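You operate a simulated robot arm through the tools that you are given. There is no shell and no other tool. Be economical: measure what you need, move in short steps, check, and stop when the job is done.

Carry out the task below with a simulated robot arm. There is one attempt and no reset: what you move stays moved.

Task
Put the top die and the base die with the drawer's number in the red-dot drawer.
Fine: sponge the drops off that base die, put the sponge back and shut the drawer. Where these are worked on the way, their far stop is far enough and under half their travel is too little: red-dot drawer. What is to be rubbed or washed off counts as gone when no trace of it is left.

It is judged by the outcome, as a careful person would: the job done as asked, and still so three seconds after it is handed in. It fails if anything else is knocked over, pushed out of place, dropped, spilled or broken.

Robot
A 7-joint arm with a two-finger parallel gripper on a trunk, on a base that drives. Base frame: it is fixed to the floor where the robot stands at the start and does not move with it; the origin is under the middle of the robot, x ahead of it, y to its left, z up; the surface under the hand at the start is at about z = 0.86. Readings come in m, degrees, newtons and seconds.
With the tool pointing down near the work surface it reaches from about 0.34 to 0.76 m from the robot's upright axis, wherever it stands. Its first joint turns from -115.0 to 115.0 degrees. Places, roughly: base die [0.25, -1.25, 1]; inside of the red-dot drawer [0.6, 0, 1.1]; red-dot drawer [0.7, 0, 1]; yellow sponge [0.25, -1.75, 1]. Payload 3.91 kg.
The TCP is the grasp point between the finger pads, 0.03 m short of the fingertips. In the tool frame z runs along the fingers and y along their closing line. Largest opening 0.11 m; finger width 0.02, thickness 0.01; the body of the gripper, 0.048 by 0.112 m, starts 0.055 m behind the TCP.
Orientation is told as [roll, pitch, yaw] about the base's x, y, z axes, in that order, counted from this pose: with the fingers straight down and closing along the base's y, the tool's x points along the base's -x, its y along +y and its z along -z.

Tools
- The arm moves only by the tool send_rows. Its argument "increments" is a list of rows, each a list of 3 entries, a list of its own where there are three numbers: the turn, a rotation vector about the base's x, y, z in units of 5 degrees (1.0 is 5 degrees), then the shift along the base's x, y, z in units of 30 mm (1.0 is 30 mm), then the opening, from 0 (shut) to 1 (fully open). In form: [[[wx, wy, wz], [tx, ty, tz], claw], ...]. A call has 1 to 8 rows; each row shifts and turns the commanded pose from where the row before left it. A call with a number of a shift or a turn outside -1 to 1 is refused whole. Rows are played at 5 a second. More than 0.05 m and 8.6 degrees between two rows, or a gripper value outside its range, and nothing of the call is played. A pose out of reach is approached as far as the arm can. The call stops where the force on the tool passes 70 N (or 10 N more than at its start, if that is more) or the arm is blocked; 0.2 s more then pass. The fingers move at their own pace (about 0.108 m/s each) and stop on an object; they squeeze with about 26 N. The grip force told is the motor's: it shows also when the fingers shut on nothing. Time passes only in rows, and 0.2 s behind the last, so rows that do not move let the fingers close. The reply holds the time, the measured pose of the TCP, the force on the tool along the base axes, the opening and the grip force, in the units named above and with some noise, with the torque about the TCP (base axes, N m) and any sound that the robot's microphone picked up.
- Cameras (640 x 400 px; columns grow to the right, rows downward): "scene" is now at [0.0151, 0.1065, 1.53]; the picture's right is [-0.51, -0.86, 0.00], its down [-0.47, 0.28, -0.84] and it looks along [0.72, -0.43, -0.55] (base axes); focal length 257 px, centre (320, 200). "wrist" rides on the gripper at [0.072, 0.017, -0.103] in the tool frame; the picture's right is [-0.23, 0.97, 0.00], its down [-0.76, -0.18, -0.62] and it looks along [-0.61, -0.14, 0.78] (tool axes); focal length 222 px, centre (320, 200). There is no depth. A picture from a camera that has moved, and an enlarged one, comes with that camera's place and axes in the base frame and with its lens.
- capture(camera): a new picture of that camera. The clock stands still meanwhile.
- move_column(by): slides the trunk up (or, below 0, down) by that many m; the arm and the scene camera ride with it, the base frame stays. It gives what a move gives, with no picture.
- base_move(legs): drives the robot by 1 to 6 legs, each [ahead, turn to the left] in m and degrees, along the robot's own axes; the way and the turn of a leg run together, so that a leg with both is an arc; at most 1.5 m and 180 degrees a leg. The arm and the cameras ride along, it lands a little off, and it stops where it bumps. It gives what a move gives.
- head_to(pan, tilt): turns the head with the scene camera to pan (to the left, within 155 degrees either way) and tilt (down, from -29 to 69), counted from straight ahead of the robot. It gives what a move gives.
- zoom(camera, box): a new picture of the part [left, top, right, bottom] of that camera's present view, enlarged. The clock stands still meanwhile.
- finish_job(): hands the job in; it is judged then, once.

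Go step by step. Nothing tells you exact positions but the pictures and the camera data: compare them with the known pose of the tool, close in by small moves and look again before you grip or let go. The budget is 120 turns and 78 pictures, counting those below and the enlarged ones. Unless the task says otherwise, let go and move clear before handing in, and close with one line.

The tools are called as a command line: name --argument value ..., lists and objects as JSON in quotes. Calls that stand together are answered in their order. send_rows: Moves the arm, as the interface text tells. Its arguments: {"type":"object","properties":{"increments":{"type":"array"}},"required":["increments"]} The other tools are called the same way: move_column (by) slides the trunk up or down; base_move (legs) drives the base; head_to (pan, tilt) turns the head that bears the scene camera; capture (camera) takes a picture; zoom (camera, box) takes an enlarged picture of a part of a camera's view; finish_job () hands the job in.

At the start:

```text
t: 0.0
ee_pos: [0.3995, 0.0005, 1.3552]
ee_rot: [0.0, 0.0, 0.0]
ft_force: [-0.5, -0.9, 0.2]
torque: [-0.01, 0.03, -0.03]
width: 0.1099
grip_force: 0.0
trunk travel left (down, up): [-0.625, 0.365]
robot x, y, heading: [0.0021, -0.0036, 0.0]
head pan, tilt: [-30.6, 33.1]
```

scene: 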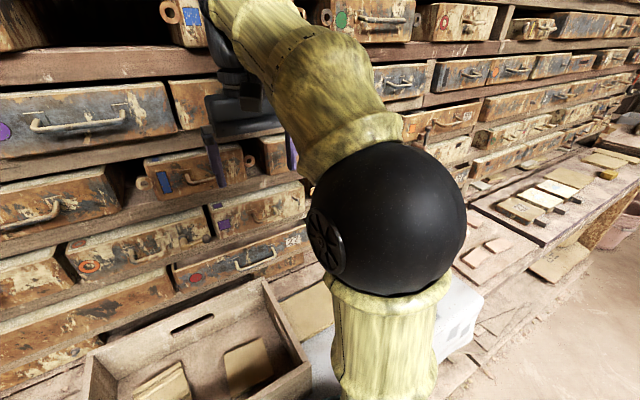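
wrist: 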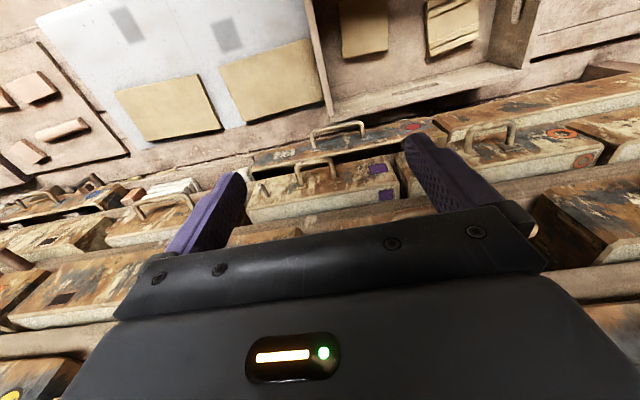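

I see a wall of drawers ahead, with a red-dot drawer low near the bench and dies on the right-hand bench. I'll look closer at the drawer and around.

zoom --camera "scene" --box '[60, 180, 320, 342]'

head_to --pan -75 --tilt 35

capture --camera "scene"

```text
2.46 times, centred on (190, 261) of scene
camera zoom: at [0.0151, 0.1065, 1.53], right [-0.51, -0.86, 0.0], down [-0.47, 0.28, -0.84], along [0.72, -0.43, -0.55], focal length 634 px, centre (640, 50)
```

zoom: 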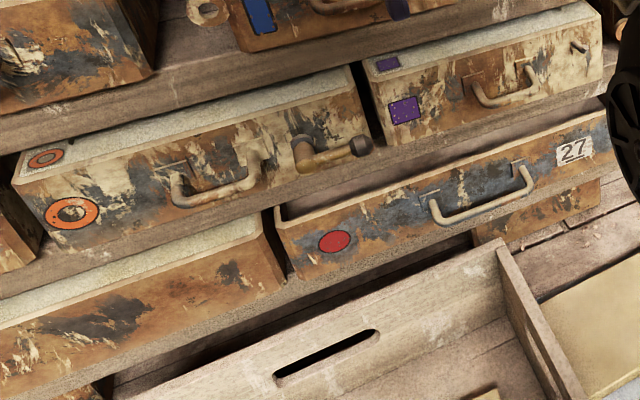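

```text
t: 1.1
ee_pos: [0.3972, -0.0008, 1.3559]
ee_rot: [0.0, 0.1, 0.0]
ft_force: [-0.6, 0.2, 0.3]
torque: [0.0, 0.02, 0.0]
width: 0.1098
grip_force: 0.1
trunk travel left (down, up): [-0.625, 0.365]
robot x, y, heading: [-0.0053, 0.0001, 0.1]
head pan, tilt: [-75.0, 35.0]
```

```text
74 pictures are left
camera scene: at [-0.0386, 0.0668, 1.527], right [-0.97, -0.26, 0.0], down [-0.15, 0.55, -0.82], along [0.21, -0.79, -0.57], focal length 257 px, centre (320, 200)
```

scene: 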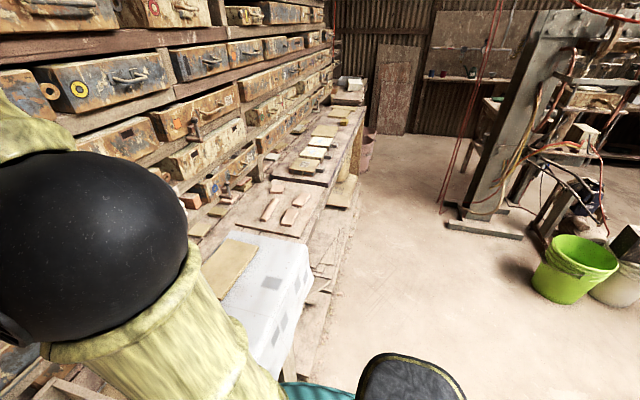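

The drawer bears number 27. I'll zoom on the bench along -y.

zoom --camera "scene" --box '[170, 70, 380, 202]'

zoom --camera "scene" --box '[180, 160, 340, 260]'

```text
3.03 times, centred on (275, 136) of scene
camera zoom: at [-0.0386, 0.0668, 1.527], right [-0.97, -0.26, 0.0], down [-0.15, 0.55, -0.82], along [0.21, -0.79, -0.57], focal length 780 px, centre (456, 394)
```

zoom: 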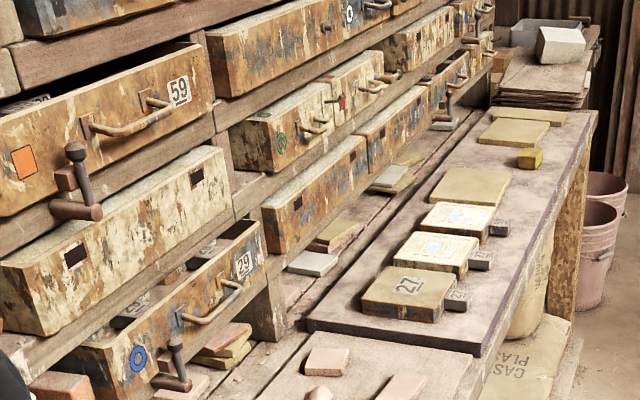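

```text
4.00 times, centred on (260, 210) of scene
camera zoom: at [-0.0386, 0.0668, 1.527], right [-0.97, -0.26, 0.0], down [-0.15, 0.55, -0.82], along [0.21, -0.79, -0.57], focal length 1030 px, centre (560, 160)
```

zoom: 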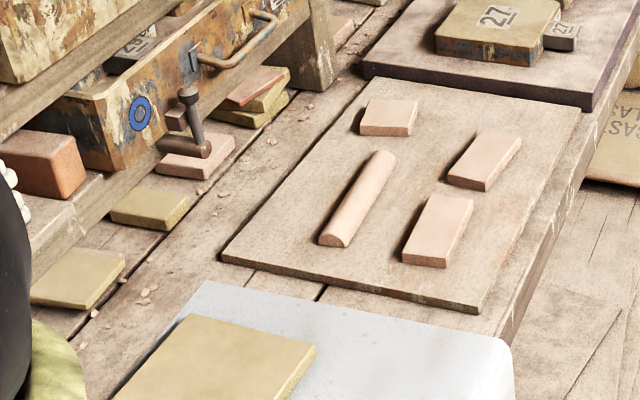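

The tan die on the dark board bears 27, with others behind it. I drive nearer to see them.

base_move --legs '[[-0.25, 0], [0, -90], [1.3, 0], [0, 90]]'

head_to --pan -10 --tilt 45

capture --camera "scene"

capture --camera "wrist"

```text
t: 21.5
ee_pos: [0.2014, -1.2939, 1.3547]
ee_rot: [0.0, 0.0, 3.0]
ft_force: [1.2, 0.6, -0.7]
torque: [0.01, -0.06, 0.0]
width: 0.1102
grip_force: 0.1
trunk travel left (down, up): [-0.625, 0.365]
robot x, y, heading: [-0.1945, -1.3157, 3.2]
head pan, tilt: [-75.0, 35.0]
```

```text
t: 22.9
ee_pos: [0.2002, -1.2933, 1.3561]
ee_rot: [-0.1, 0.0, 2.9]
ft_force: [1.0, 1.0, 0.0]
torque: [0.02, 0.02, -0.02]
width: 0.11
grip_force: 0.1
trunk travel left (down, up): [-0.625, 0.365]
robot x, y, heading: [-0.1988, -1.3183, 2.9]
head pan, tilt: [-10.0, 45.0]
```

```text
71 pictures are left
camera scene: at [-0.1854, -1.1756, 1.5122], right [-0.12, -0.99, 0.0], down [-0.7, 0.09, -0.71], along [0.7, -0.09, -0.71], focal length 257 px, centre (320, 200)
```

scene: 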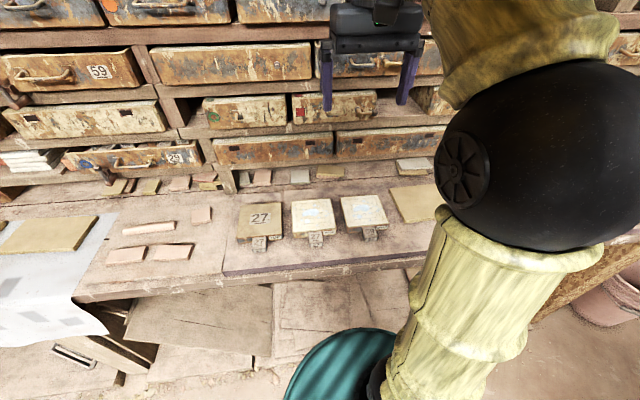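

```text
70 pictures are left
camera wrist: at [0.1284, -1.2808, 1.4589], right [0.18, 0.98, 0.0], down [0.77, -0.14, 0.62], along [0.61, -0.11, -0.78], focal length 222 px, centre (320, 200)
```

wrist: 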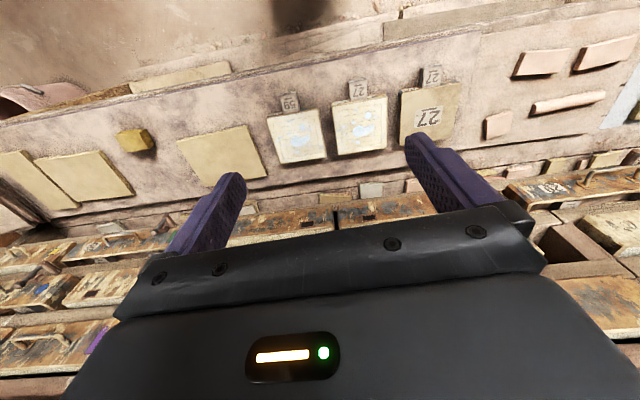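

zoom --camera "scene" --box '[216, 160, 456, 275]'

zoom --camera "scene" --box '[230, 190, 400, 256]'

```text
2.67 times, centred on (336, 218) of scene
camera zoom: at [-0.1854, -1.1756, 1.5122], right [-0.12, -0.99, 0.0], down [-0.7, 0.09, -0.71], along [0.7, -0.09, -0.71], focal length 686 px, centre (277, 153)
```

zoom: 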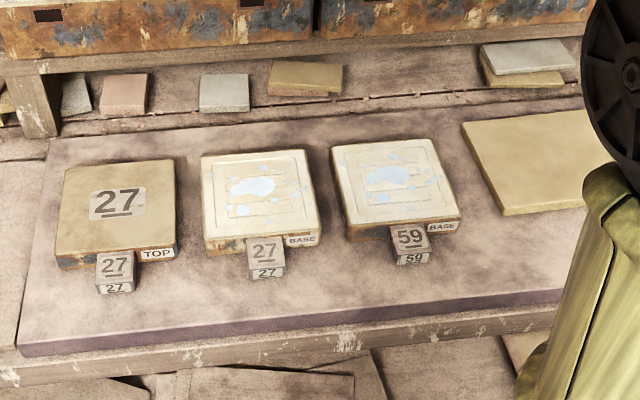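

```text
3.76 times, centred on (315, 223) of scene
camera zoom: at [-0.1854, -1.1756, 1.5122], right [-0.12, -0.99, 0.0], down [-0.7, 0.09, -0.71], along [0.7, -0.09, -0.71], focal length 969 px, centre (339, 113)
```

zoom: 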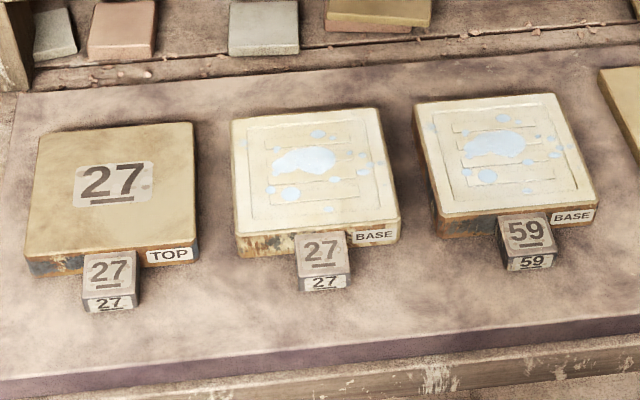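

Clear now: TOP 27, BASE 27 (with blue drops), and BASE 59 not to be touched. I'll take the sponge first; moving above it.

send_rows --increments '[[[0, 0, 0], [0.1, -1, -0.4], 0.9], [[0, 0, 0], [0.1, -1, -0.4], 0.9], [[0, 0, 0], [0.1, -1, -0.4], 0.9], [[0, 0, 0], [0.1, -1, -0.4], 0.9], [[0, 0, 0], [0.1, -1, -0.4], 0.9], [[0, 0, 0], [0.1, -1, -0.4], 0.9], [[0, 0, 0], [0.1, -1, -0.4], 0.9], [[0, 0, 0], [0.1, -1, -0.4], 0.9]]'

send_rows --increments '[[[0, 0, 0], [0, -1, -0.5], 0.9], [[0, 0, 0], [0, -1, -0.5], 0.9], [[0, 0, 0], [0, -1, -0.5], 0.9], [[0, 0, 0], [0, -1, -0.5], 0.9], [[0, 0, 0], [0, -1, -0.5], 0.9], [[0, 0, 0], [0, -1, -0.5], 0.9], [[0, 0, 0], [0, -1, -0.5], 0.9]]'

capture --camera "wrist"

head_to --pan -35 --tilt 40

capture --camera "scene"

```text
t: 24.6
ee_pos: [0.2241, -1.5355, 1.2594]
ee_rot: [0.0, 0.0, 3.0]
ft_force: [0.8, -1.1, 0.4]
torque: [0.02, 0.01, 0.02]
width: 0.0989
grip_force: 0.0
trunk travel left (down, up): [-0.625, 0.365]
robot x, y, heading: [-0.1978, -1.3176, 3.1]
head pan, tilt: [-10.0, 45.0]
```

```text
t: 26.2
ee_pos: [0.2257, -1.7429, 1.1552]
ee_rot: [0.0, 0.0, 3.0]
ft_force: [-0.7, 0.4, 0.8]
torque: [-0.03, 0.03, -0.05]
width: 0.0991
grip_force: 0.2
trunk travel left (down, up): [-0.625, 0.365]
robot x, y, heading: [-0.1944, -1.3159, 3.1]
head pan, tilt: [-10.0, 45.0]
```

```text
67 pictures are left
camera wrist: at [0.1535, -1.7307, 1.2569], right [0.18, 0.98, 0.0], down [0.77, -0.14, 0.62], along [0.61, -0.11, -0.78], focal length 222 px, centre (320, 200)
```

wrist: 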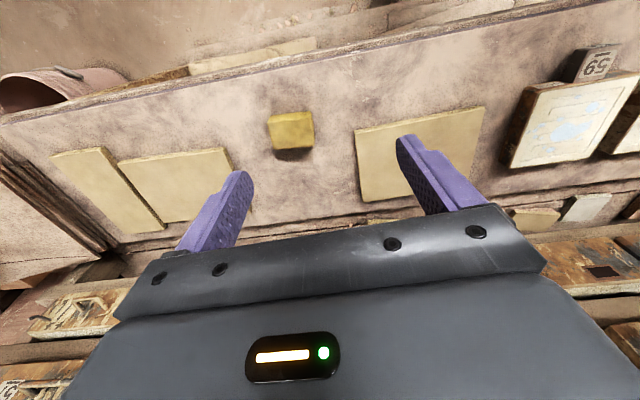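

```text
t: 27.1
ee_pos: [0.2269, -1.7428, 1.1546]
ee_rot: [0.0, 0.1, 3.0]
ft_force: [-0.3, -0.4, 0.4]
torque: [0.0, -0.03, 0.02]
width: 0.0988
grip_force: 0.1
trunk travel left (down, up): [-0.625, 0.365]
robot x, y, heading: [-0.196, -1.3142, 2.9]
head pan, tilt: [-35.0, 40.0]
```

```text
66 pictures are left
camera scene: at [-0.194, -1.2107, 1.5194], right [-0.53, -0.85, 0.0], down [-0.55, 0.34, -0.77], along [0.65, -0.41, -0.64], focal length 257 px, centre (320, 200)
```

scene: 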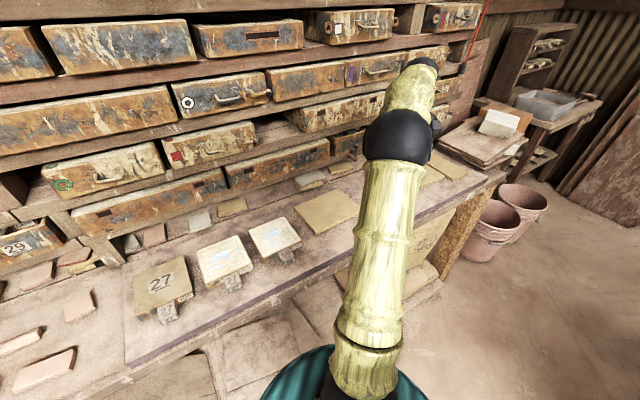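

Sponge triangulates to about (0.27, -1.797), top z≈0.92. I descend partway above it and look again.

send_rows --increments '[[[0, 0, -0.6], [0.3, -0.4, -0.8], 0.95], [[0, 0, 0], [0.3, -0.4, -0.8], 0.95], [[0, 0, 0], [0.3, -0.4, -0.8], 0.95], [[0, 0, 0], [0.3, -0.4, -0.8], 0.95], [[0, 0, 0], [0.23, -0.2, -0.8], 0.95], [[0, 0, 0], [0, 0, -0.6], 0.95]]'

capture --camera "wrist"

```text
t: 28.5
ee_pos: [0.2683, -1.8004, 1.0152]
ee_rot: [0.0, 0.0, 0.0]
ft_force: [-0.5, -0.7, 0.5]
torque: [-0.01, 0.02, 0.02]
width: 0.1045
grip_force: 0.0
trunk travel left (down, up): [-0.625, 0.365]
robot x, y, heading: [-0.1947, -1.315, 2.8]
head pan, tilt: [-35.0, 40.0]
```

```text
65 pictures are left
camera wrist: at [0.1959, -1.7828, 1.1193], right [0.23, 0.97, 0.0], down [0.76, -0.18, 0.62], along [0.61, -0.14, -0.78], focal length 222 px, centre (320, 200)
```

wrist: 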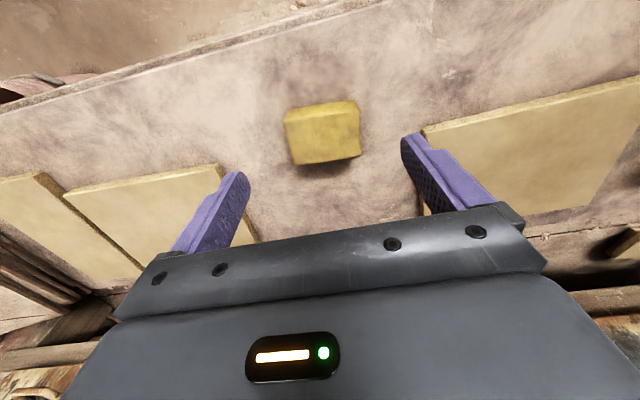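

Sponge is centred between the fingers. I lower gently until the tips flank its upper part.

send_rows --increments '[[[0, 0, 0], [0.25, 0.08, -0.6], 0.98], [[0, 0, 0], [0, 0, -0.6], 0.98], [[0, 0, 0], [0, 0, -0.6], 0.98], [[0, 0, 0], [0, 0, -0.5], 0.98]]'

capture --camera "wrist"

```text
t: 29.5
ee_pos: [0.2755, -1.7968, 0.9464]
ee_rot: [0.0, 0.0, 0.0]
ft_force: [0.2, -0.1, 0.5]
torque: [0.01, 0.03, 0.02]
width: 0.1081
grip_force: 0.0
trunk travel left (down, up): [-0.625, 0.365]
robot x, y, heading: [-0.1941, -1.314, 3.3]
head pan, tilt: [-35.0, 40.0]
```

```text
64 pictures are left
camera wrist: at [0.2038, -1.7794, 1.0503], right [0.23, 0.97, 0.0], down [0.76, -0.18, 0.62], along [0.61, -0.14, -0.78], focal length 222 px, centre (320, 200)
```

wrist: 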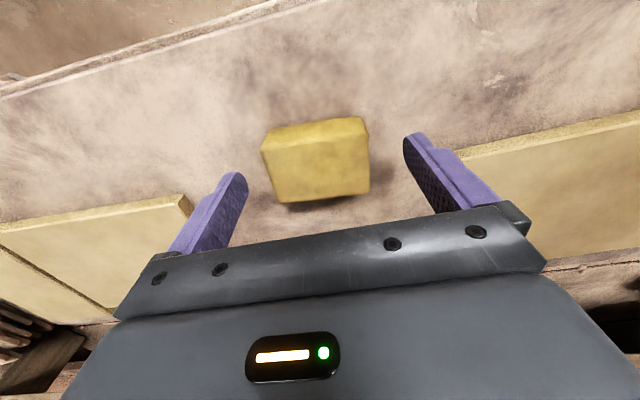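

send_rows --increments '[[[0, 0, 0], [-0.05, 0, -0.27], 0.98], [[0, 0, 0], [0, 0, 0], 0.6], [[0, 0, 0], [0, 0, 0], 0.3], [[0, 0, 0], [0, 0, 0], 0.3], [[0, 0, 0], [0, 0, 0], 0.3]]'

capture --camera "wrist"

```text
t: 30.7
ee_pos: [0.2738, -1.7954, 0.9414]
ee_rot: [0.0, -0.1, -0.1]
ft_force: [0.3, -0.8, 0.0]
torque: [-0.01, -0.01, 0.0]
width: 0.0699
grip_force: 26.1
trunk travel left (down, up): [-0.625, 0.365]
robot x, y, heading: [-0.196, -1.3142, 3.0]
head pan, tilt: [-35.0, 40.0]
```

```text
63 pictures are left
camera wrist: at [0.2023, -1.7794, 1.0432], right [0.23, 0.97, 0.0], down [0.76, -0.18, 0.62], along [0.61, -0.14, -0.78], focal length 222 px, centre (320, 200)
```

wrist: 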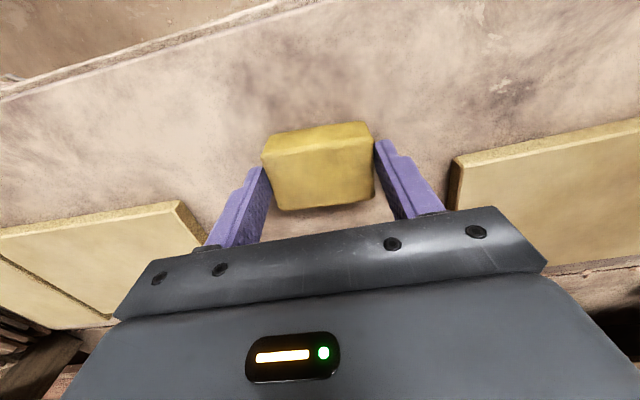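

Sponge gripped (0.070 m). Lift and carry it to above the base die.

send_rows --increments '[[[0, 0, 0], [0, 0, 0.7], 0.3], [[0, 0, 0], [0, 0, 1], 0.3], [[0, 0, 0], [0, 0, 1], 0.3], [[0, 0, 0], [0, 0, 1], 0.3], [[0, 0, 0], [0, 1, 0.6], 0.3], [[0, 0, 0], [0.2, 1, 0], 0.3], [[0, 0, 0], [0.2, 1, 0], 0.3], [[0, 0, 0], [0.2, 1, 0], 0.3]]'

send_rows --increments '[[[0, 0, 0], [0, 1, 0], 0.3], [[0, 0, 0], [0, 1, 0], 0.3], [[0, 0, 0], [0, 1, 0], 0.3], [[0, 0, 0], [0, 1, 0], 0.3], [[0, 0, 0], [0, 1, 0], 0.3], [[0, 0, 0], [0, 1, 0], 0.3], [[0, 0, 0], [0, 1, 0], 0.3], [[0, 0, 0], [0, 1, 0], 0.3]]'

send_rows --increments '[[[0, 0, 0], [0, 1, 0], 0.3], [[0, 0, 0], [0, 1, 0], 0.3], [[0, 0, 0], [0, 1, 0], 0.3], [[0, 0, 0], [0, 1, 0], 0.3], [[0, 0, 0], [0, 1, 0], 0.3]]'

capture --camera "wrist"

head_to --pan 0 --tilt 55

capture --camera "scene"

```text
t: 32.5
ee_pos: [0.292, -1.6736, 1.0685]
ee_rot: [0.0, 0.0, -0.2]
ft_force: [-0.2, -1.0, 0.0]
torque: [-0.02, -0.04, 0.04]
width: 0.0697
grip_force: 26.2
trunk travel left (down, up): [-0.625, 0.365]
robot x, y, heading: [-0.1962, -1.313, 2.8]
head pan, tilt: [-35.0, 40.0]
```

```text
t: 34.3
ee_pos: [0.2908, -1.4363, 1.0667]
ee_rot: [-0.1, 0.0, -0.1]
ft_force: [-0.5, -0.1, -0.6]
torque: [-0.01, 0.01, 0.0]
width: 0.0697
grip_force: 26.0
trunk travel left (down, up): [-0.625, 0.365]
robot x, y, heading: [-0.1997, -1.3144, 3.0]
head pan, tilt: [-35.0, 40.0]
```

```text
t: 35.5
ee_pos: [0.2932, -1.2865, 1.0683]
ee_rot: [0.0, 0.1, -0.1]
ft_force: [-0.6, 0.0, 0.1]
torque: [0.01, 0.03, 0.04]
width: 0.0694
grip_force: 25.8
trunk travel left (down, up): [-0.625, 0.365]
robot x, y, heading: [-0.1981, -1.3128, 3.0]
head pan, tilt: [-35.0, 40.0]
```

```text
62 pictures are left
camera wrist: at [0.2213, -1.2685, 1.1712], right [0.23, 0.97, 0.0], down [0.76, -0.18, 0.62], along [0.61, -0.14, -0.78], focal length 222 px, centre (320, 200)
```

wrist: 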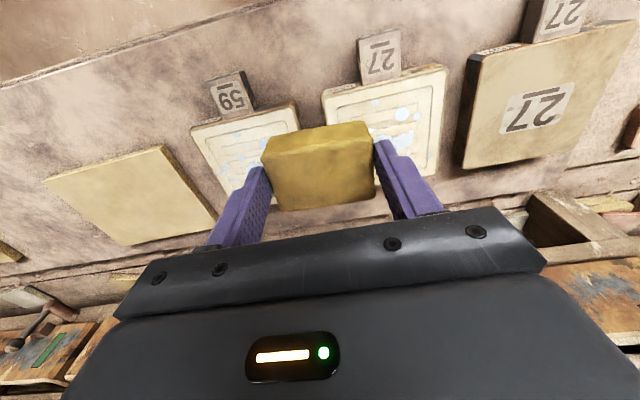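

```text
t: 36.5
ee_pos: [0.2934, -1.2862, 1.0695]
ee_rot: [0.0, 0.0, -0.1]
ft_force: [0.5, -0.1, -0.8]
torque: [-0.03, 0.0, 0.0]
width: 0.0694
grip_force: 26.0
trunk travel left (down, up): [-0.625, 0.365]
robot x, y, heading: [-0.1975, -1.3121, 2.9]
head pan, tilt: [0.0, 55.0]
```

```text
61 pictures are left
camera scene: at [-0.194, -1.1619, 1.4988], right [0.05, -1.0, 0.0], down [-0.82, -0.04, -0.57], along [0.57, 0.03, -0.82], focal length 257 px, centre (320, 200)
```

scene: 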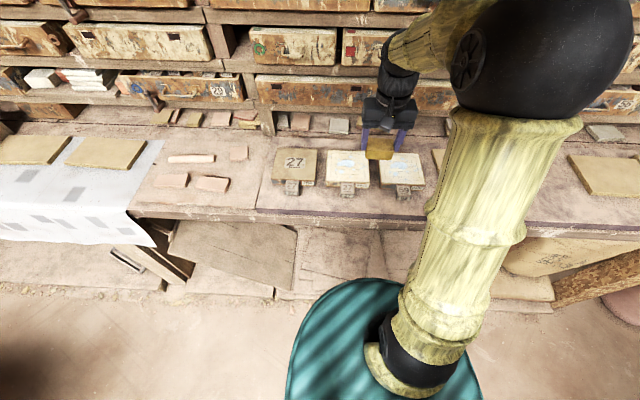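

Base die 27 top spans about x 0.28–0.40, y −1.28…−1.16. I move over its centre and lower until contact.

send_rows --increments '[[[0, 0, 0], [0.5, 0.75, 0], 0.3], [[0, 0, 0], [0.5, 0.75, 0], 0.3], [[0, 0, 0], [0.5, 0.7, -0.3], 0.3], [[0, 0, 0], [0, 0, -0.8], 0.3], [[0, 0, 0], [0, 0, -0.8], 0.3], [[0, 0, 0], [0, 0, -0.8], 0.3], [[0, 0, 0], [0, 0, 0], 0.3]]'

capture --camera "wrist"

zoom --camera "scene" --box '[260, 110, 440, 222]'

```text
t: 38.1
ee_pos: [0.3379, -1.2189, 0.9887]
ee_rot: [0.0, 0.0, 0.0]
ft_force: [-0.6, 0.0, -0.4]
torque: [0.0, 0.03, 0.0]
width: 0.0691
grip_force: 25.7
trunk travel left (down, up): [-0.625, 0.365]
robot x, y, heading: [-0.1965, -1.3163, 2.8]
head pan, tilt: [0.0, 55.0]
```

```text
60 pictures are left
camera wrist: at [0.2661, -1.2024, 1.0916], right [0.23, 0.97, 0.0], down [0.76, -0.18, 0.62], along [0.61, -0.14, -0.78], focal length 222 px, centre (320, 200)
```

wrist: 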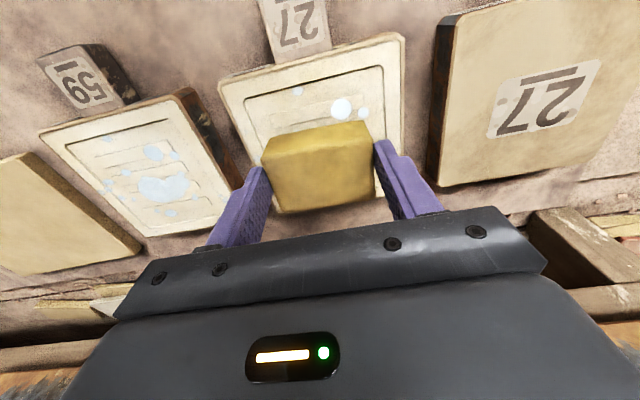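

```text
3.56 times, centred on (350, 166) of scene
camera zoom: at [-0.1941, -1.1618, 1.4988], right [0.05, -1.0, 0.0], down [-0.82, -0.04, -0.57], along [0.57, 0.03, -0.82], focal length 915 px, centre (213, 321)
```

zoom: 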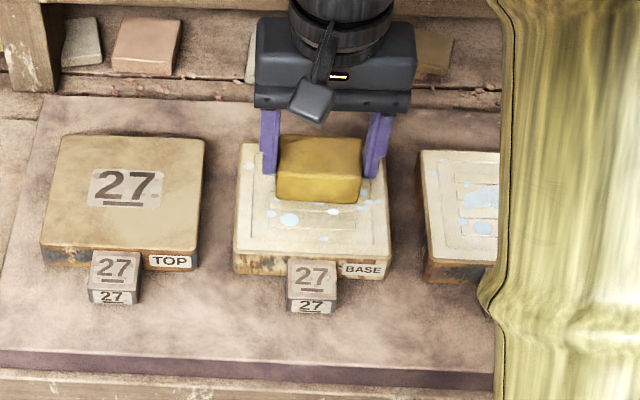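

send_rows --increments '[[[0, 0, 0], [0, 0.1, -0.15], 0.3], [[0, 0, 0], [0, 0, -0.15], 0.3], [[0, 0, 0], [0, 0, -0.1], 0.3], [[0, 0, 0], [0, 0, 0], 0.3]]'

```text
t: 39.1
ee_pos: [0.3389, -1.2158, 0.9756]
ee_rot: [0.0, 0.0, -0.1]
ft_force: [0.0, 0.2, -0.9]
torque: [0.02, 0.01, 0.02]
width: 0.069
grip_force: 26.5
trunk travel left (down, up): [-0.625, 0.365]
robot x, y, heading: [-0.1971, -1.3146, 2.9]
head pan, tilt: [0.0, 55.0]
```

send_rows --increments '[[[0, 0, 0], [0, 0, -0.1], 0.3], [[0, 0, 0], [0, 0, 0], 0.3]]'

send_rows --increments '[[[0, 0, 0], [0, 0, -0.1], 0.3], [[0, 0, 0], [0, 0, 0], 0.3]]'

zoom --camera "scene" --box '[300, 120, 400, 182]'

```text
t: 39.8
ee_pos: [0.337, -1.2165, 0.9729]
ee_rot: [0.0, 0.2, 0.0]
ft_force: [0.3, -0.5, -1.1]
torque: [-0.05, -0.01, -0.01]
width: 0.0689
grip_force: 26.4
trunk travel left (down, up): [-0.625, 0.365]
robot x, y, heading: [-0.1965, -1.3139, 3.0]
head pan, tilt: [0.0, 55.0]
```

```text
t: 40.4
ee_pos: [0.337, -1.2163, 0.9705]
ee_rot: [0.1, 0.1, 0.0]
ft_force: [0.2, -0.9, -0.6]
torque: [0.0, 0.02, -0.01]
width: 0.0691
grip_force: 26.0
trunk travel left (down, up): [-0.625, 0.365]
robot x, y, heading: [-0.1971, -1.3154, 2.9]
head pan, tilt: [0.0, 55.0]
```

```text
6.40 times, centred on (350, 151) of scene
camera zoom: at [-0.194, -1.1618, 1.4988], right [0.05, -1.0, 0.0], down [-0.82, -0.04, -0.57], along [0.57, 0.03, -0.82], focal length 1648 px, centre (128, 514)
```

zoom: 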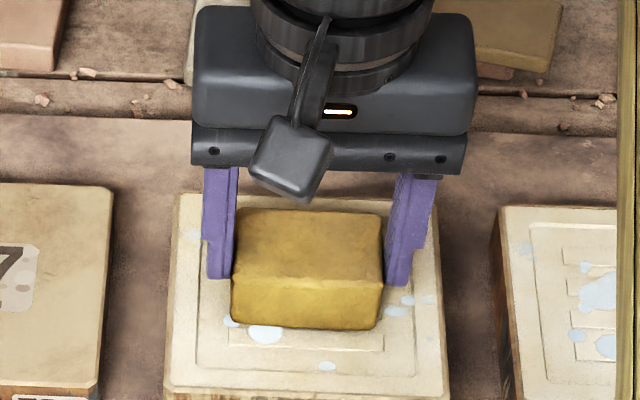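

No contact force yet; continue down in small steps.

send_rows --increments '[[[0, 0, 0], [0, 0, -0.1], 0.3], [[0, 0, 0], [0, 0, 0], 0.3]]'

send_rows --increments '[[[0, 0, 0], [0, 0, -0.1], 0.3], [[0, 0, 0], [0, 0, 0], 0.3]]'

send_rows --increments '[[[0, 0, 0], [0, 0, -0.1], 0.3], [[0, 0, 0], [0, 0, 0], 0.3]]'

```text
t: 41.0
ee_pos: [0.3372, -1.215, 0.9699]
ee_rot: [-0.1, -0.3, 0.0]
ft_force: [1.7, 0.5, 25.2]
torque: [0.0, 0.14, -0.06]
width: 0.0691
grip_force: 26.0
trunk travel left (down, up): [-0.625, 0.365]
robot x, y, heading: [-0.1966, -1.3125, 2.8]
head pan, tilt: [0.0, 55.0]
```

```text
t: 41.5
ee_pos: [0.3374, -1.2154, 0.967]
ee_rot: [0.1, -0.3, 0.0]
ft_force: [3.3, 2.2, 33.8]
torque: [0.12, -0.14, -0.15]
width: 0.0691
grip_force: 26.6
trunk travel left (down, up): [-0.625, 0.365]
robot x, y, heading: [-0.1965, -1.3116, 2.9]
head pan, tilt: [0.0, 55.0]
```

```text
t: 42.1
ee_pos: [0.336, -1.2167, 0.9631]
ee_rot: [0.0, -0.2, 0.2]
ft_force: [3.9, 2.0, 33.3]
torque: [0.1, -0.12, -0.05]
width: 0.069
grip_force: 26.2
trunk travel left (down, up): [-0.625, 0.365]
robot x, y, heading: [-0.1977, -1.3154, 3.0]
head pan, tilt: [0.0, 55.0]
```

Contact is made (stiff sponge, ~0.970). I ease off a little before wiping.

send_rows --increments '[[[0, 0, 0], [0, 0, 0.07], 0.3], [[0, 0, 0], [0, 0, 0], 0.3]]'

```text
t: 42.8
ee_pos: [0.337, -1.2154, 0.9633]
ee_rot: [0.0, 0.1, 0.1]
ft_force: [4.9, 1.8, 17.0]
torque: [0.17, -0.32, 0.0]
width: 0.069
grip_force: 26.3
trunk travel left (down, up): [-0.625, 0.365]
robot x, y, heading: [-0.1973, -1.3096, 2.6]
head pan, tilt: [0.0, 55.0]
```

send_rows --increments '[[[0, 0, 0], [0, 0, 0.03], 0.3], [[0, 0, 0], [-0.5, 0, 0], 0.3], [[0, 0, 0], [-0.6, 0, 0], 0.3]]'

zoom --camera "scene" --box '[300, 120, 400, 182]'

```text
t: 43.5
ee_pos: [0.3045, -1.2174, 0.9637]
ee_rot: [0.0, 0.0, -0.1]
ft_force: [1.7, -0.3, 7.8]
torque: [0.03, -0.13, -0.06]
width: 0.0686
grip_force: 26.8
trunk travel left (down, up): [-0.625, 0.365]
robot x, y, heading: [-0.1983, -1.3153, 2.8]
head pan, tilt: [0.0, 55.0]
```

```text
6.40 times, centred on (350, 151) of scene
camera zoom: at [-0.1943, -1.162, 1.4987], right [0.05, -1.0, 0.0], down [-0.82, -0.04, -0.57], along [0.57, 0.03, -0.82], focal length 1648 px, centre (128, 514)
```

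zoom: 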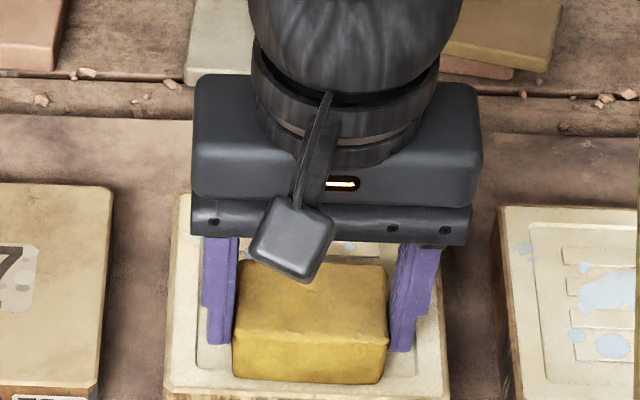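

Wiping at ~8 N works without moving the die. Now sweep the whole top.

send_rows --increments '[[[0, 0, 0], [-0.15, -0.5, -0.02], 0.3], [[0, 0, 0], [0, -0.5, 0], 0.3], [[0, 0, 0], [0.7, 0, 0], 0.3], [[0, 0, 0], [0.7, 0, 0], 0.3], [[0, 0, 0], [0.7, 0, 0], 0.3], [[0, 0, 0], [0.7, 0, 0], 0.3], [[0, 0, 0], [0.2, 0.5, 0], 0.3], [[0, 0, 0], [0, 0.5, 0], 0.3]]'

send_rows --increments '[[[0, 0, 0], [-0.7, 0, 0], 0.3], [[0, 0, 0], [-0.7, 0, 0], 0.3], [[0, 0, 0], [-0.8, 0, 0], 0.3], [[0, 0, 0], [-0.8, 0, 0], 0.3], [[0, 0, 0], [0, 0.5, 0], 0.3], [[0, 0, 0], [0, 0.5, 0], 0.3], [[0, 0, 0], [0, 0, 0], 0.3]]'

send_rows --increments '[[[0, 0, 0], [0.7, 0, 0], 0.3], [[0, 0, 0], [0.7, 0, 0], 0.3], [[0, 0, 0], [0.8, 0, 0], 0.3], [[0, 0, 0], [0.8, 0, 0], 0.3], [[0, 0, 0], [0, -0.5, 0], 0.3], [[0, 0, 0], [0, -0.5, 0], 0.3], [[0, 0, 0], [0, -0.5, 0], 0.3], [[0, 0, 0], [0, -0.5, 0], 0.3]]'

zoom --camera "scene" --box '[300, 120, 400, 182]'

```text
t: 45.4
ee_pos: [0.3897, -1.2155, 0.9635]
ee_rot: [0.0, 0.0, -0.1]
ft_force: [0.2, -1.2, 3.8]
torque: [-0.07, 0.0, 0.04]
width: 0.0689
grip_force: 25.7
trunk travel left (down, up): [-0.625, 0.365]
robot x, y, heading: [-0.1979, -1.3137, 2.9]
head pan, tilt: [0.0, 55.0]
```

```text
t: 47.0
ee_pos: [0.2988, -1.1874, 0.9621]
ee_rot: [0.0, 0.1, -0.2]
ft_force: [-1.3, -1.1, 1.8]
torque: [-0.01, 0.02, 0.0]
width: 0.069
grip_force: 25.1
trunk travel left (down, up): [-0.625, 0.365]
robot x, y, heading: [-0.1963, -1.3164, 2.9]
head pan, tilt: [0.0, 55.0]
```

```text
t: 48.8
ee_pos: [0.3912, -1.2456, 0.9641]
ee_rot: [-0.1, 0.0, 0.1]
ft_force: [-0.3, 0.2, -0.7]
torque: [-0.01, -0.01, 0.0]
width: 0.0687
grip_force: 25.9
trunk travel left (down, up): [-0.625, 0.365]
robot x, y, heading: [-0.1981, -1.3153, 3.2]
head pan, tilt: [0.0, 55.0]
```

```text
6.40 times, centred on (350, 151) of scene
camera zoom: at [-0.194, -1.162, 1.4988], right [0.05, -1.0, 0.0], down [-0.82, -0.04, -0.57], along [0.57, 0.03, -0.82], focal length 1648 px, centre (128, 514)
```

zoom: 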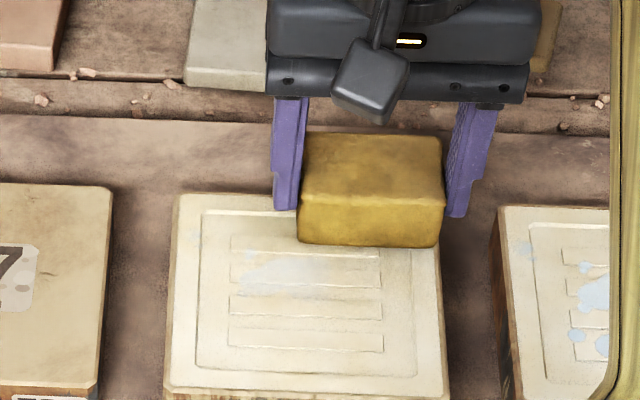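

Mostly gone; a faint blue remains at the middle. Press slightly more and repeat the passes.

send_rows --increments '[[[0, 0, 0], [0, 0, -0.08], 0.3], [[0, 0, 0], [-0.6, 0.2, 0], 0.3], [[0, 0, 0], [-0.7, 0, 0], 0.3], [[0, 0, 0], [-0.7, 0, 0], 0.3], [[0, 0, 0], [-0.7, 0, 0], 0.3], [[0, 0, 0], [0, 0.4, 0], 0.3], [[0, 0, 0], [0, 0.4, 0], 0.3]]'

send_rows --increments '[[[0, 0, 0], [0.7, 0, 0], 0.3], [[0, 0, 0], [0.7, 0, 0], 0.3], [[0, 0, 0], [0.7, 0, 0], 0.3], [[0, 0, 0], [0.6, 0, 0], 0.3], [[0, 0, 0], [0, 0.5, 0], 0.3], [[0, 0, 0], [0, 0.5, 0], 0.3]]'

send_rows --increments '[[[0, 0, 0], [-0.7, 0, 0], 0.3], [[0, 0, 0], [-0.7, 0, 0], 0.3], [[0, 0, 0], [-0.7, 0, 0], 0.3], [[0, 0, 0], [-0.6, 0, 0], 0.3], [[0, 0, 0], [0.7, -0.3, 0], 0.3], [[0, 0, 0], [0.7, -0.3, 0], 0.3], [[0, 0, 0], [-0.7, -0.1, 0], 0.3], [[0, 0, 0], [-0.7, 0, 0], 0.3]]'

zoom --camera "scene" --box '[300, 120, 400, 182]'

```text
t: 50.4
ee_pos: [0.3061, -1.2168, 0.9633]
ee_rot: [0.0, 0.1, -0.1]
ft_force: [-1.0, -11.7, 30.4]
torque: [-0.55, -0.03, -0.09]
width: 0.0687
grip_force: 25.7
trunk travel left (down, up): [-0.625, 0.365]
robot x, y, heading: [-0.1944, -1.3151, 3.1]
head pan, tilt: [0.0, 55.0]
```

```text
t: 51.8
ee_pos: [0.3895, -1.1873, 0.9621]
ee_rot: [0.0, -0.1, -0.1]
ft_force: [1.9, -6.4, 14.1]
torque: [-0.26, -0.01, -0.07]
width: 0.0689
grip_force: 25.8
trunk travel left (down, up): [-0.625, 0.365]
robot x, y, heading: [-0.1946, -1.312, 3.0]
head pan, tilt: [0.0, 55.0]
```

```text
t: 53.5
ee_pos: [0.3099, -1.208, 0.9625]
ee_rot: [0.0, -0.1, -0.1]
ft_force: [8.5, -0.5, 23.8]
torque: [0.03, -0.17, -0.04]
width: 0.0689
grip_force: 25.8
trunk travel left (down, up): [-0.625, 0.365]
robot x, y, heading: [-0.1979, -1.3155, 3.0]
head pan, tilt: [0.0, 55.0]
```

```text
6.40 times, centred on (350, 151) of scene
camera zoom: at [-0.1947, -1.1623, 1.4989], right [0.05, -1.0, 0.0], down [-0.82, -0.04, -0.57], along [0.57, 0.03, -0.82], focal length 1648 px, centre (128, 514)
```

zoom: 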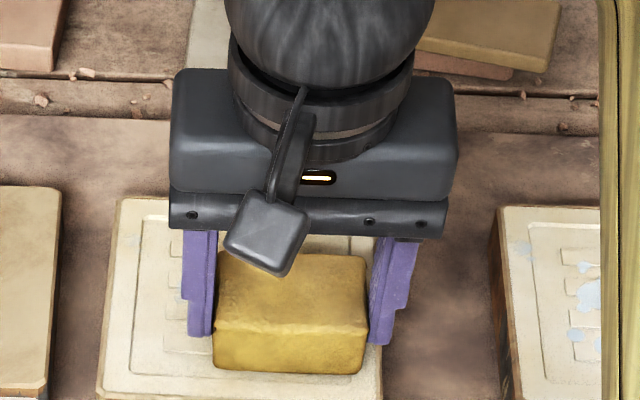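

The dies seem to have shifted a bit in +y under the heavier press. I lift and look.

send_rows --increments '[[[0, 0, 0], [0, 0, 0.4], 0.3], [[0, 0, 0], [0, -0.6, 1], 0.3], [[0, 0, 0], [0, -1, 1], 0.3], [[0, 0, 0], [0, -1, 0], 0.3], [[0, 0, 0], [0, -1, 0], 0.3]]'

zoom --camera "scene" --box '[260, 120, 420, 220]'

```text
t: 54.8
ee_pos: [0.3067, -1.3169, 1.0328]
ee_rot: [0.0, 0.0, -0.1]
ft_force: [0.4, 0.1, 0.5]
torque: [-0.02, -0.03, -0.01]
width: 0.0688
grip_force: 26.2
trunk travel left (down, up): [-0.625, 0.365]
robot x, y, heading: [-0.1963, -1.3136, 2.9]
head pan, tilt: [0.0, 55.0]
```

```text
4.00 times, centred on (340, 170) of scene
camera zoom: at [-0.194, -1.1623, 1.4988], right [0.05, -1.0, 0.0], down [-0.82, -0.04, -0.57], along [0.57, 0.03, -0.82], focal length 1030 px, centre (240, 320)
```

zoom: 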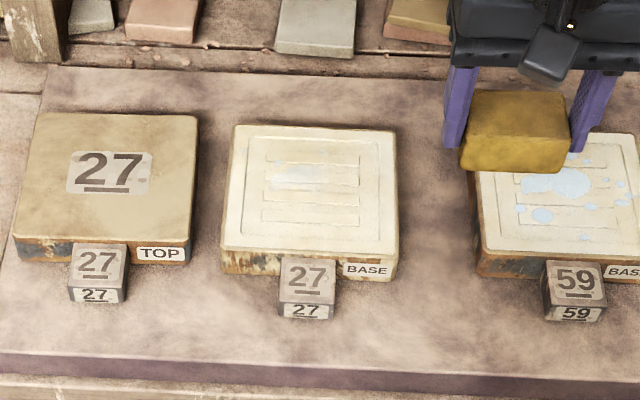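

The dies merely slid a couple of cm and a faint trace is left near (0.335, −1.18). I go back and rub there lightly with x strokes.

send_rows --increments '[[[0, 0, 0], [0.3, 0.9, 0], 0.3], [[0, 0, 0], [0.3, 0.9, 0], 0.3], [[0, 0, 0], [0.3, 0.9, 0], 0.3], [[0, 0, 0], [0.03, 0.9, 0], 0.3], [[0, 0, 0], [0, 0.8, -0.4], 0.3], [[0, 0, 0], [0, 0, -0.8], 0.3], [[0, 0, 0], [0, 0, -0.8], 0.3], [[0, 0, 0], [0, 0, -0.2], 0.3]]'

send_rows --increments '[[[0, 0, 0], [0, 0, -0.07], 0.3], [[0, 0, 0], [0, 0, 0], 0.3]]'

```text
t: 56.5
ee_pos: [0.3348, -1.1828, 0.9663]
ee_rot: [0.0, 0.0, 0.0]
ft_force: [0.4, 0.3, -1.3]
torque: [0.01, -0.01, 0.0]
width: 0.0688
grip_force: 25.8
trunk travel left (down, up): [-0.625, 0.365]
robot x, y, heading: [-0.1949, -1.3086, 2.9]
head pan, tilt: [0.0, 55.0]
```

```text
t: 57.1
ee_pos: [0.3352, -1.1832, 0.9645]
ee_rot: [0.0, 0.0, -0.2]
ft_force: [-0.4, 0.4, -1.0]
torque: [0.0, -0.03, 0.02]
width: 0.0687
grip_force: 25.8
trunk travel left (down, up): [-0.625, 0.365]
robot x, y, heading: [-0.1988, -1.319, 3.0]
head pan, tilt: [0.0, 55.0]
```

send_rows --increments '[[[0, 0, 0], [0, 0, -0.07], 0.3], [[0, 0, 0], [0, 0, 0], 0.3]]'

send_rows --increments '[[[0, 0, 0], [0, 0, -0.03], 0.3], [[0, 0, 0], [0, 0, 0], 0.3]]'

```text
t: 57.8
ee_pos: [0.3356, -1.1831, 0.9623]
ee_rot: [0.1, 0.0, 0.1]
ft_force: [0.3, 0.1, 0.3]
torque: [-0.02, 0.03, -0.02]
width: 0.0686
grip_force: 26.5
trunk travel left (down, up): [-0.625, 0.365]
robot x, y, heading: [-0.1974, -1.315, 2.8]
head pan, tilt: [0.0, 55.0]
```

```text
t: 58.4
ee_pos: [0.3368, -1.1829, 0.9619]
ee_rot: [0.0, 0.0, 0.0]
ft_force: [-0.1, 1.3, 0.6]
torque: [-0.01, -0.03, -0.01]
width: 0.0688
grip_force: 26.0
trunk travel left (down, up): [-0.625, 0.365]
robot x, y, heading: [-0.2, -1.3131, 3.0]
head pan, tilt: [0.0, 55.0]
```

send_rows --increments '[[[0, 0, 0], [0, 0, -0.04], 0.3], [[0, 0, 0], [-0.4, 0, 0], 0.3], [[0, 0, 0], [-0.4, 0, 0], 0.3]]'

```text
t: 59.1
ee_pos: [0.3125, -1.1835, 0.9619]
ee_rot: [0.1, -0.3, -0.1]
ft_force: [9.3, 0.5, 21.9]
torque: [-0.13, -0.16, 0.01]
width: 0.069
grip_force: 25.8
trunk travel left (down, up): [-0.625, 0.365]
robot x, y, heading: [-0.1968, -1.3119, 2.6]
head pan, tilt: [0.0, 55.0]
```

send_rows --increments '[[[0, 0, 0], [0, 0, 0.02], 0.3], [[0, 0, 0], [0.6, 0, 0], 0.3], [[0, 0, 0], [0.6, 0, 0], 0.3], [[0, 0, 0], [0.5, 0, 0], 0.3], [[0, 0, 0], [-0.6, 0, 0], 0.3], [[0, 0, 0], [-0.6, 0, 0], 0.3], [[0, 0, 0], [-0.5, 0, 0], 0.3]]'

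send_rows --increments '[[[0, 0, 0], [0.6, 0, 0], 0.3], [[0, 0, 0], [0.6, 0, 0], 0.3], [[0, 0, 0], [0.5, 0, 0], 0.3], [[0, 0, 0], [-0.6, 0, 0], 0.3], [[0, 0, 0], [-0.6, 0, 0], 0.3], [[0, 0, 0], [-0.5, 0, 0], 0.3], [[0, 0, 0], [0, 0, 0], 0.3]]'

send_rows --increments '[[[0, 0, 0], [0, 0, 0.6], 0.3], [[0, 0, 0], [0, -0.6, 1], 0.3], [[0, 0, 0], [0, -1, 0.7], 0.3], [[0, 0, 0], [0, -1, 0], 0.3], [[0, 0, 0], [0, -1, 0], 0.3], [[0, 0, 0], [0, -1, 0], 0.3]]'

zoom --camera "scene" --box '[300, 140, 380, 190]'

```text
t: 60.8
ee_pos: [0.3119, -1.1846, 0.9622]
ee_rot: [0.0, -0.1, 0.0]
ft_force: [6.0, -1.1, 20.7]
torque: [0.02, -0.27, -0.03]
width: 0.0687
grip_force: 26.2
trunk travel left (down, up): [-0.625, 0.365]
robot x, y, heading: [-0.1962, -1.3162, 3.2]
head pan, tilt: [0.0, 55.0]
```

```text
t: 62.4
ee_pos: [0.3125, -1.1829, 0.9616]
ee_rot: [0.1, 0.1, 0.0]
ft_force: [0.9, -1.0, -0.3]
torque: [0.02, 0.01, 0.03]
width: 0.0687
grip_force: 26.4
trunk travel left (down, up): [-0.625, 0.365]
robot x, y, heading: [-0.197, -1.313, 3.1]
head pan, tilt: [0.0, 55.0]
```

```text
t: 63.8
ee_pos: [0.314, -1.3221, 1.0292]
ee_rot: [0.0, 0.0, 0.0]
ft_force: [0.2, 0.4, -1.6]
torque: [-0.01, -0.02, 0.03]
width: 0.0687
grip_force: 26.3
trunk travel left (down, up): [-0.625, 0.365]
robot x, y, heading: [-0.2006, -1.313, 3.3]
head pan, tilt: [0.0, 55.0]
```

```text
8.00 times, centred on (340, 165) of scene
camera zoom: at [-0.194, -1.1623, 1.4988], right [0.05, -1.0, 0.0], down [-0.82, -0.04, -0.57], along [0.57, 0.03, -0.82], focal length 2059 px, centre (160, 480)
```

zoom: 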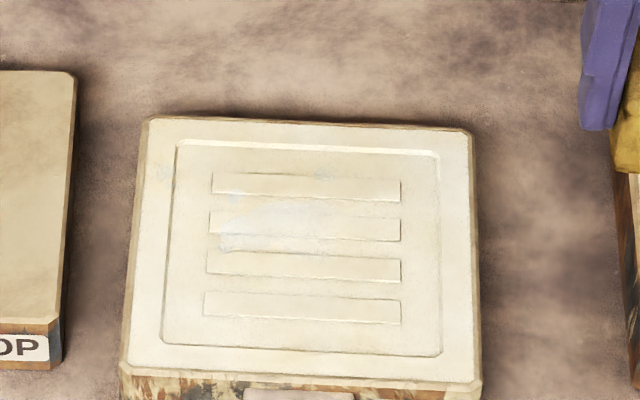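

Only a very faint trace left near the centre and maybe on the far-left rim. Another set of rubbing passes.

send_rows --increments '[[[0, 0, 0], [0.3, 0.95, 0], 0.3], [[0, 0, 0], [0.3, 0.95, 0], 0.3], [[0, 0, 0], [0.1, 0.95, 0], 0.3], [[0, 0, 0], [0, 0.95, 0], 0.3], [[0, 0, 0], [0, 0.9, -0.5], 0.3], [[0, 0, 0], [0, 0, -0.9], 0.3], [[0, 0, 0], [0, 0, -0.8], 0.3], [[0, 0, 0], [0, 0, -0.11], 0.3]]'

send_rows --increments '[[[0, 0, 0], [0.5, 0, 0], 0.3], [[0, 0, 0], [-0.5, 0, 0], 0.3], [[0, 0, 0], [-0.4, 0, 0], 0.3], [[0, 0, 0], [0.4, 0, 0], 0.3], [[0, 0, 0], [0.5, 0, 0], 0.3], [[0, 0, 0], [-0.5, 0, 0], 0.3], [[0, 0, 0], [-0.4, 0, 0], 0.3], [[0, 0, 0], [0.4, 0, 0], 0.3]]'

```text
t: 65.5
ee_pos: [0.3339, -1.1805, 0.9627]
ee_rot: [0.0, -0.1, 0.0]
ft_force: [1.7, -0.2, 8.0]
torque: [-0.05, 0.05, 0.0]
width: 0.069
grip_force: 26.0
trunk travel left (down, up): [-0.625, 0.365]
robot x, y, heading: [-0.1976, -1.3137, 3.2]
head pan, tilt: [0.0, 55.0]
```

```text
t: 67.3
ee_pos: [0.3328, -1.1806, 0.962]
ee_rot: [0.0, 0.0, -0.1]
ft_force: [-2.5, 0.7, 6.5]
torque: [0.02, 0.09, 0.01]
width: 0.0685
grip_force: 25.8
trunk travel left (down, up): [-0.625, 0.365]
robot x, y, heading: [-0.1987, -1.3151, 2.8]
head pan, tilt: [0.0, 55.0]
```

Good light contact; continue, then the left rim.

send_rows --increments '[[[0, 0, 0], [0.5, 0, -0.02], 0.3], [[0, 0, 0], [-0.5, 0, 0], 0.3], [[0, 0, 0], [-0.4, 0, 0], 0.3], [[0, 0, 0], [0.4, 0, 0], 0.3], [[0, 0, 0], [0.5, 0, 0], 0.3], [[0, 0, 0], [-0.5, 0, 0], 0.3], [[0, 0, 0], [-0.4, 0, 0], 0.3], [[0, 0, 0], [0.4, 0, 0], 0.3]]'

send_rows --increments '[[[0, 0, 0], [0, 0.5, 0], 0.3], [[0, 0, 0], [0.5, 0, 0], 0.3], [[0, 0, 0], [0.5, 0, 0], 0.3], [[0, 0, 0], [-0.5, 0, 0], 0.3], [[0, 0, 0], [0.5, 0, 0], 0.3], [[0, 0, 0], [-0.5, 0, 0], 0.3], [[0, 0, 0], [-0.5, 0, 0], 0.3], [[0, 0, 0], [0, -0.5, 0], 0.3]]'

send_rows --increments '[[[0, 0, 0], [0, 0, 0.6], 0.3], [[0, 0, 0], [0, -0.6, 1], 0.3], [[0, 0, 0], [0, -1, 0.7], 0.3], [[0, 0, 0], [0, -1, 0], 0.3], [[0, 0, 0], [0, -1, 0], 0.3], [[0, 0, 0], [0, -1, 0], 0.3]]'

zoom --camera "scene" --box '[300, 140, 380, 190]'

```text
t: 69.2
ee_pos: [0.331, -1.1806, 0.9613]
ee_rot: [0.0, 0.1, 0.0]
ft_force: [-7.2, -0.7, 16.1]
torque: [-0.02, 0.09, 0.02]
width: 0.069
grip_force: 26.1
trunk travel left (down, up): [-0.625, 0.365]
robot x, y, heading: [-0.1938, -1.3128, 3.2]
head pan, tilt: [0.0, 55.0]
```

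```text
t: 71.0
ee_pos: [0.3319, -1.1769, 0.9611]
ee_rot: [0.1, 0.1, 0.0]
ft_force: [-2.2, 7.4, 16.1]
torque: [0.23, -0.03, 0.05]
width: 0.0687
grip_force: 25.9
trunk travel left (down, up): [-0.625, 0.365]
robot x, y, heading: [-0.1985, -1.3173, 3.1]
head pan, tilt: [0.0, 55.0]
```

```text
t: 72.3
ee_pos: [0.3355, -1.3179, 1.0289]
ee_rot: [0.0, 0.0, 0.0]
ft_force: [-0.3, -0.7, -0.5]
torque: [-0.03, 0.0, -0.05]
width: 0.0689
grip_force: 25.6
trunk travel left (down, up): [-0.625, 0.365]
robot x, y, heading: [-0.1962, -1.3124, 3.2]
head pan, tilt: [0.0, 55.0]
```

```text
8.00 times, centred on (340, 165) of scene
camera zoom: at [-0.194, -1.1623, 1.4988], right [0.05, -1.0, 0.0], down [-0.82, -0.04, -0.57], along [0.57, 0.03, -0.82], focal length 2059 px, centre (160, 480)
```

zoom: 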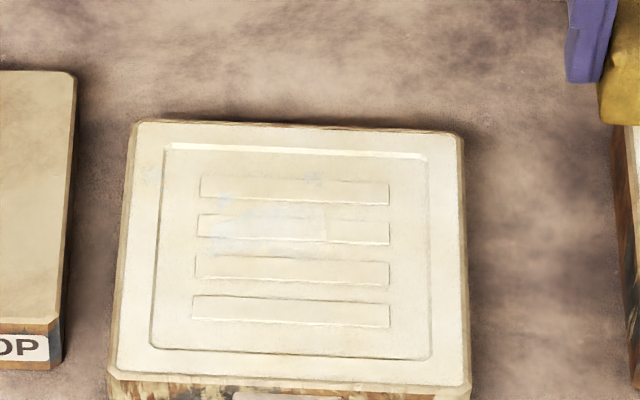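

A very faint trace persists; likely the die slid along with the sponge. I'll use lighter pressure with longer strokes.

send_rows --increments '[[[0, 0, 0], [0, 0.97, 0], 0.3], [[0, 0, 0], [0, 0.97, 0], 0.3], [[0, 0, 0], [0, 0.97, 0], 0.3], [[0, 0, 0], [0, 0.97, 0], 0.3], [[0, 0, 0], [0, 0.95, -0.5], 0.3], [[0, 0, 0], [0, 0, -0.9], 0.3], [[0, 0, 0], [0, 0, -0.8], 0.3], [[0, 0, 0], [0, 0, -0.06], 0.3]]'

send_rows --increments '[[[0, 0, 0], [1, 0, 0], 0.3], [[0, 0, 0], [0.6, 0, 0], 0.3], [[0, 0, 0], [-1, 0, 0], 0.3], [[0, 0, 0], [-1, 0, 0], 0.3], [[0, 0, 0], [-1, 0, 0], 0.3], [[0, 0, 0], [1, 0, 0], 0.3], [[0, 0, 0], [1, 0, 0], 0.3], [[0, 0, 0], [0.8, 0, 0], 0.3]]'

zoom --camera "scene" --box '[300, 140, 380, 190]'

```text
t: 74.2
ee_pos: [0.3341, -1.1765, 0.9619]
ee_rot: [0.0, 0.1, -0.2]
ft_force: [0.3, -1.0, -0.1]
torque: [0.0, 0.02, -0.01]
width: 0.0687
grip_force: 26.0
trunk travel left (down, up): [-0.625, 0.365]
robot x, y, heading: [-0.1978, -1.3113, 3.1]
head pan, tilt: [0.0, 55.0]
```

```text
t: 76.0
ee_pos: [0.375, -1.173, 0.9605]
ee_rot: [0.0, -0.1, 0.0]
ft_force: [-2.9, 0.1, 5.6]
torque: [-0.02, 0.22, -0.01]
width: 0.0685
grip_force: 25.7
trunk travel left (down, up): [-0.625, 0.365]
robot x, y, heading: [-0.1997, -1.3142, 3.3]
head pan, tilt: [0.0, 55.0]
```

```text
8.00 times, centred on (340, 165) of scene
camera zoom: at [-0.1954, -1.1619, 1.4989], right [0.05, -1.0, 0.0], down [-0.82, -0.04, -0.57], along [0.57, 0.03, -0.82], focal length 2059 px, centre (160, 480)
```

zoom: 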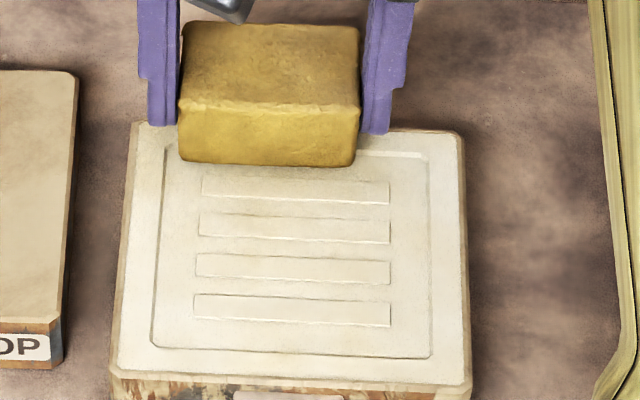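

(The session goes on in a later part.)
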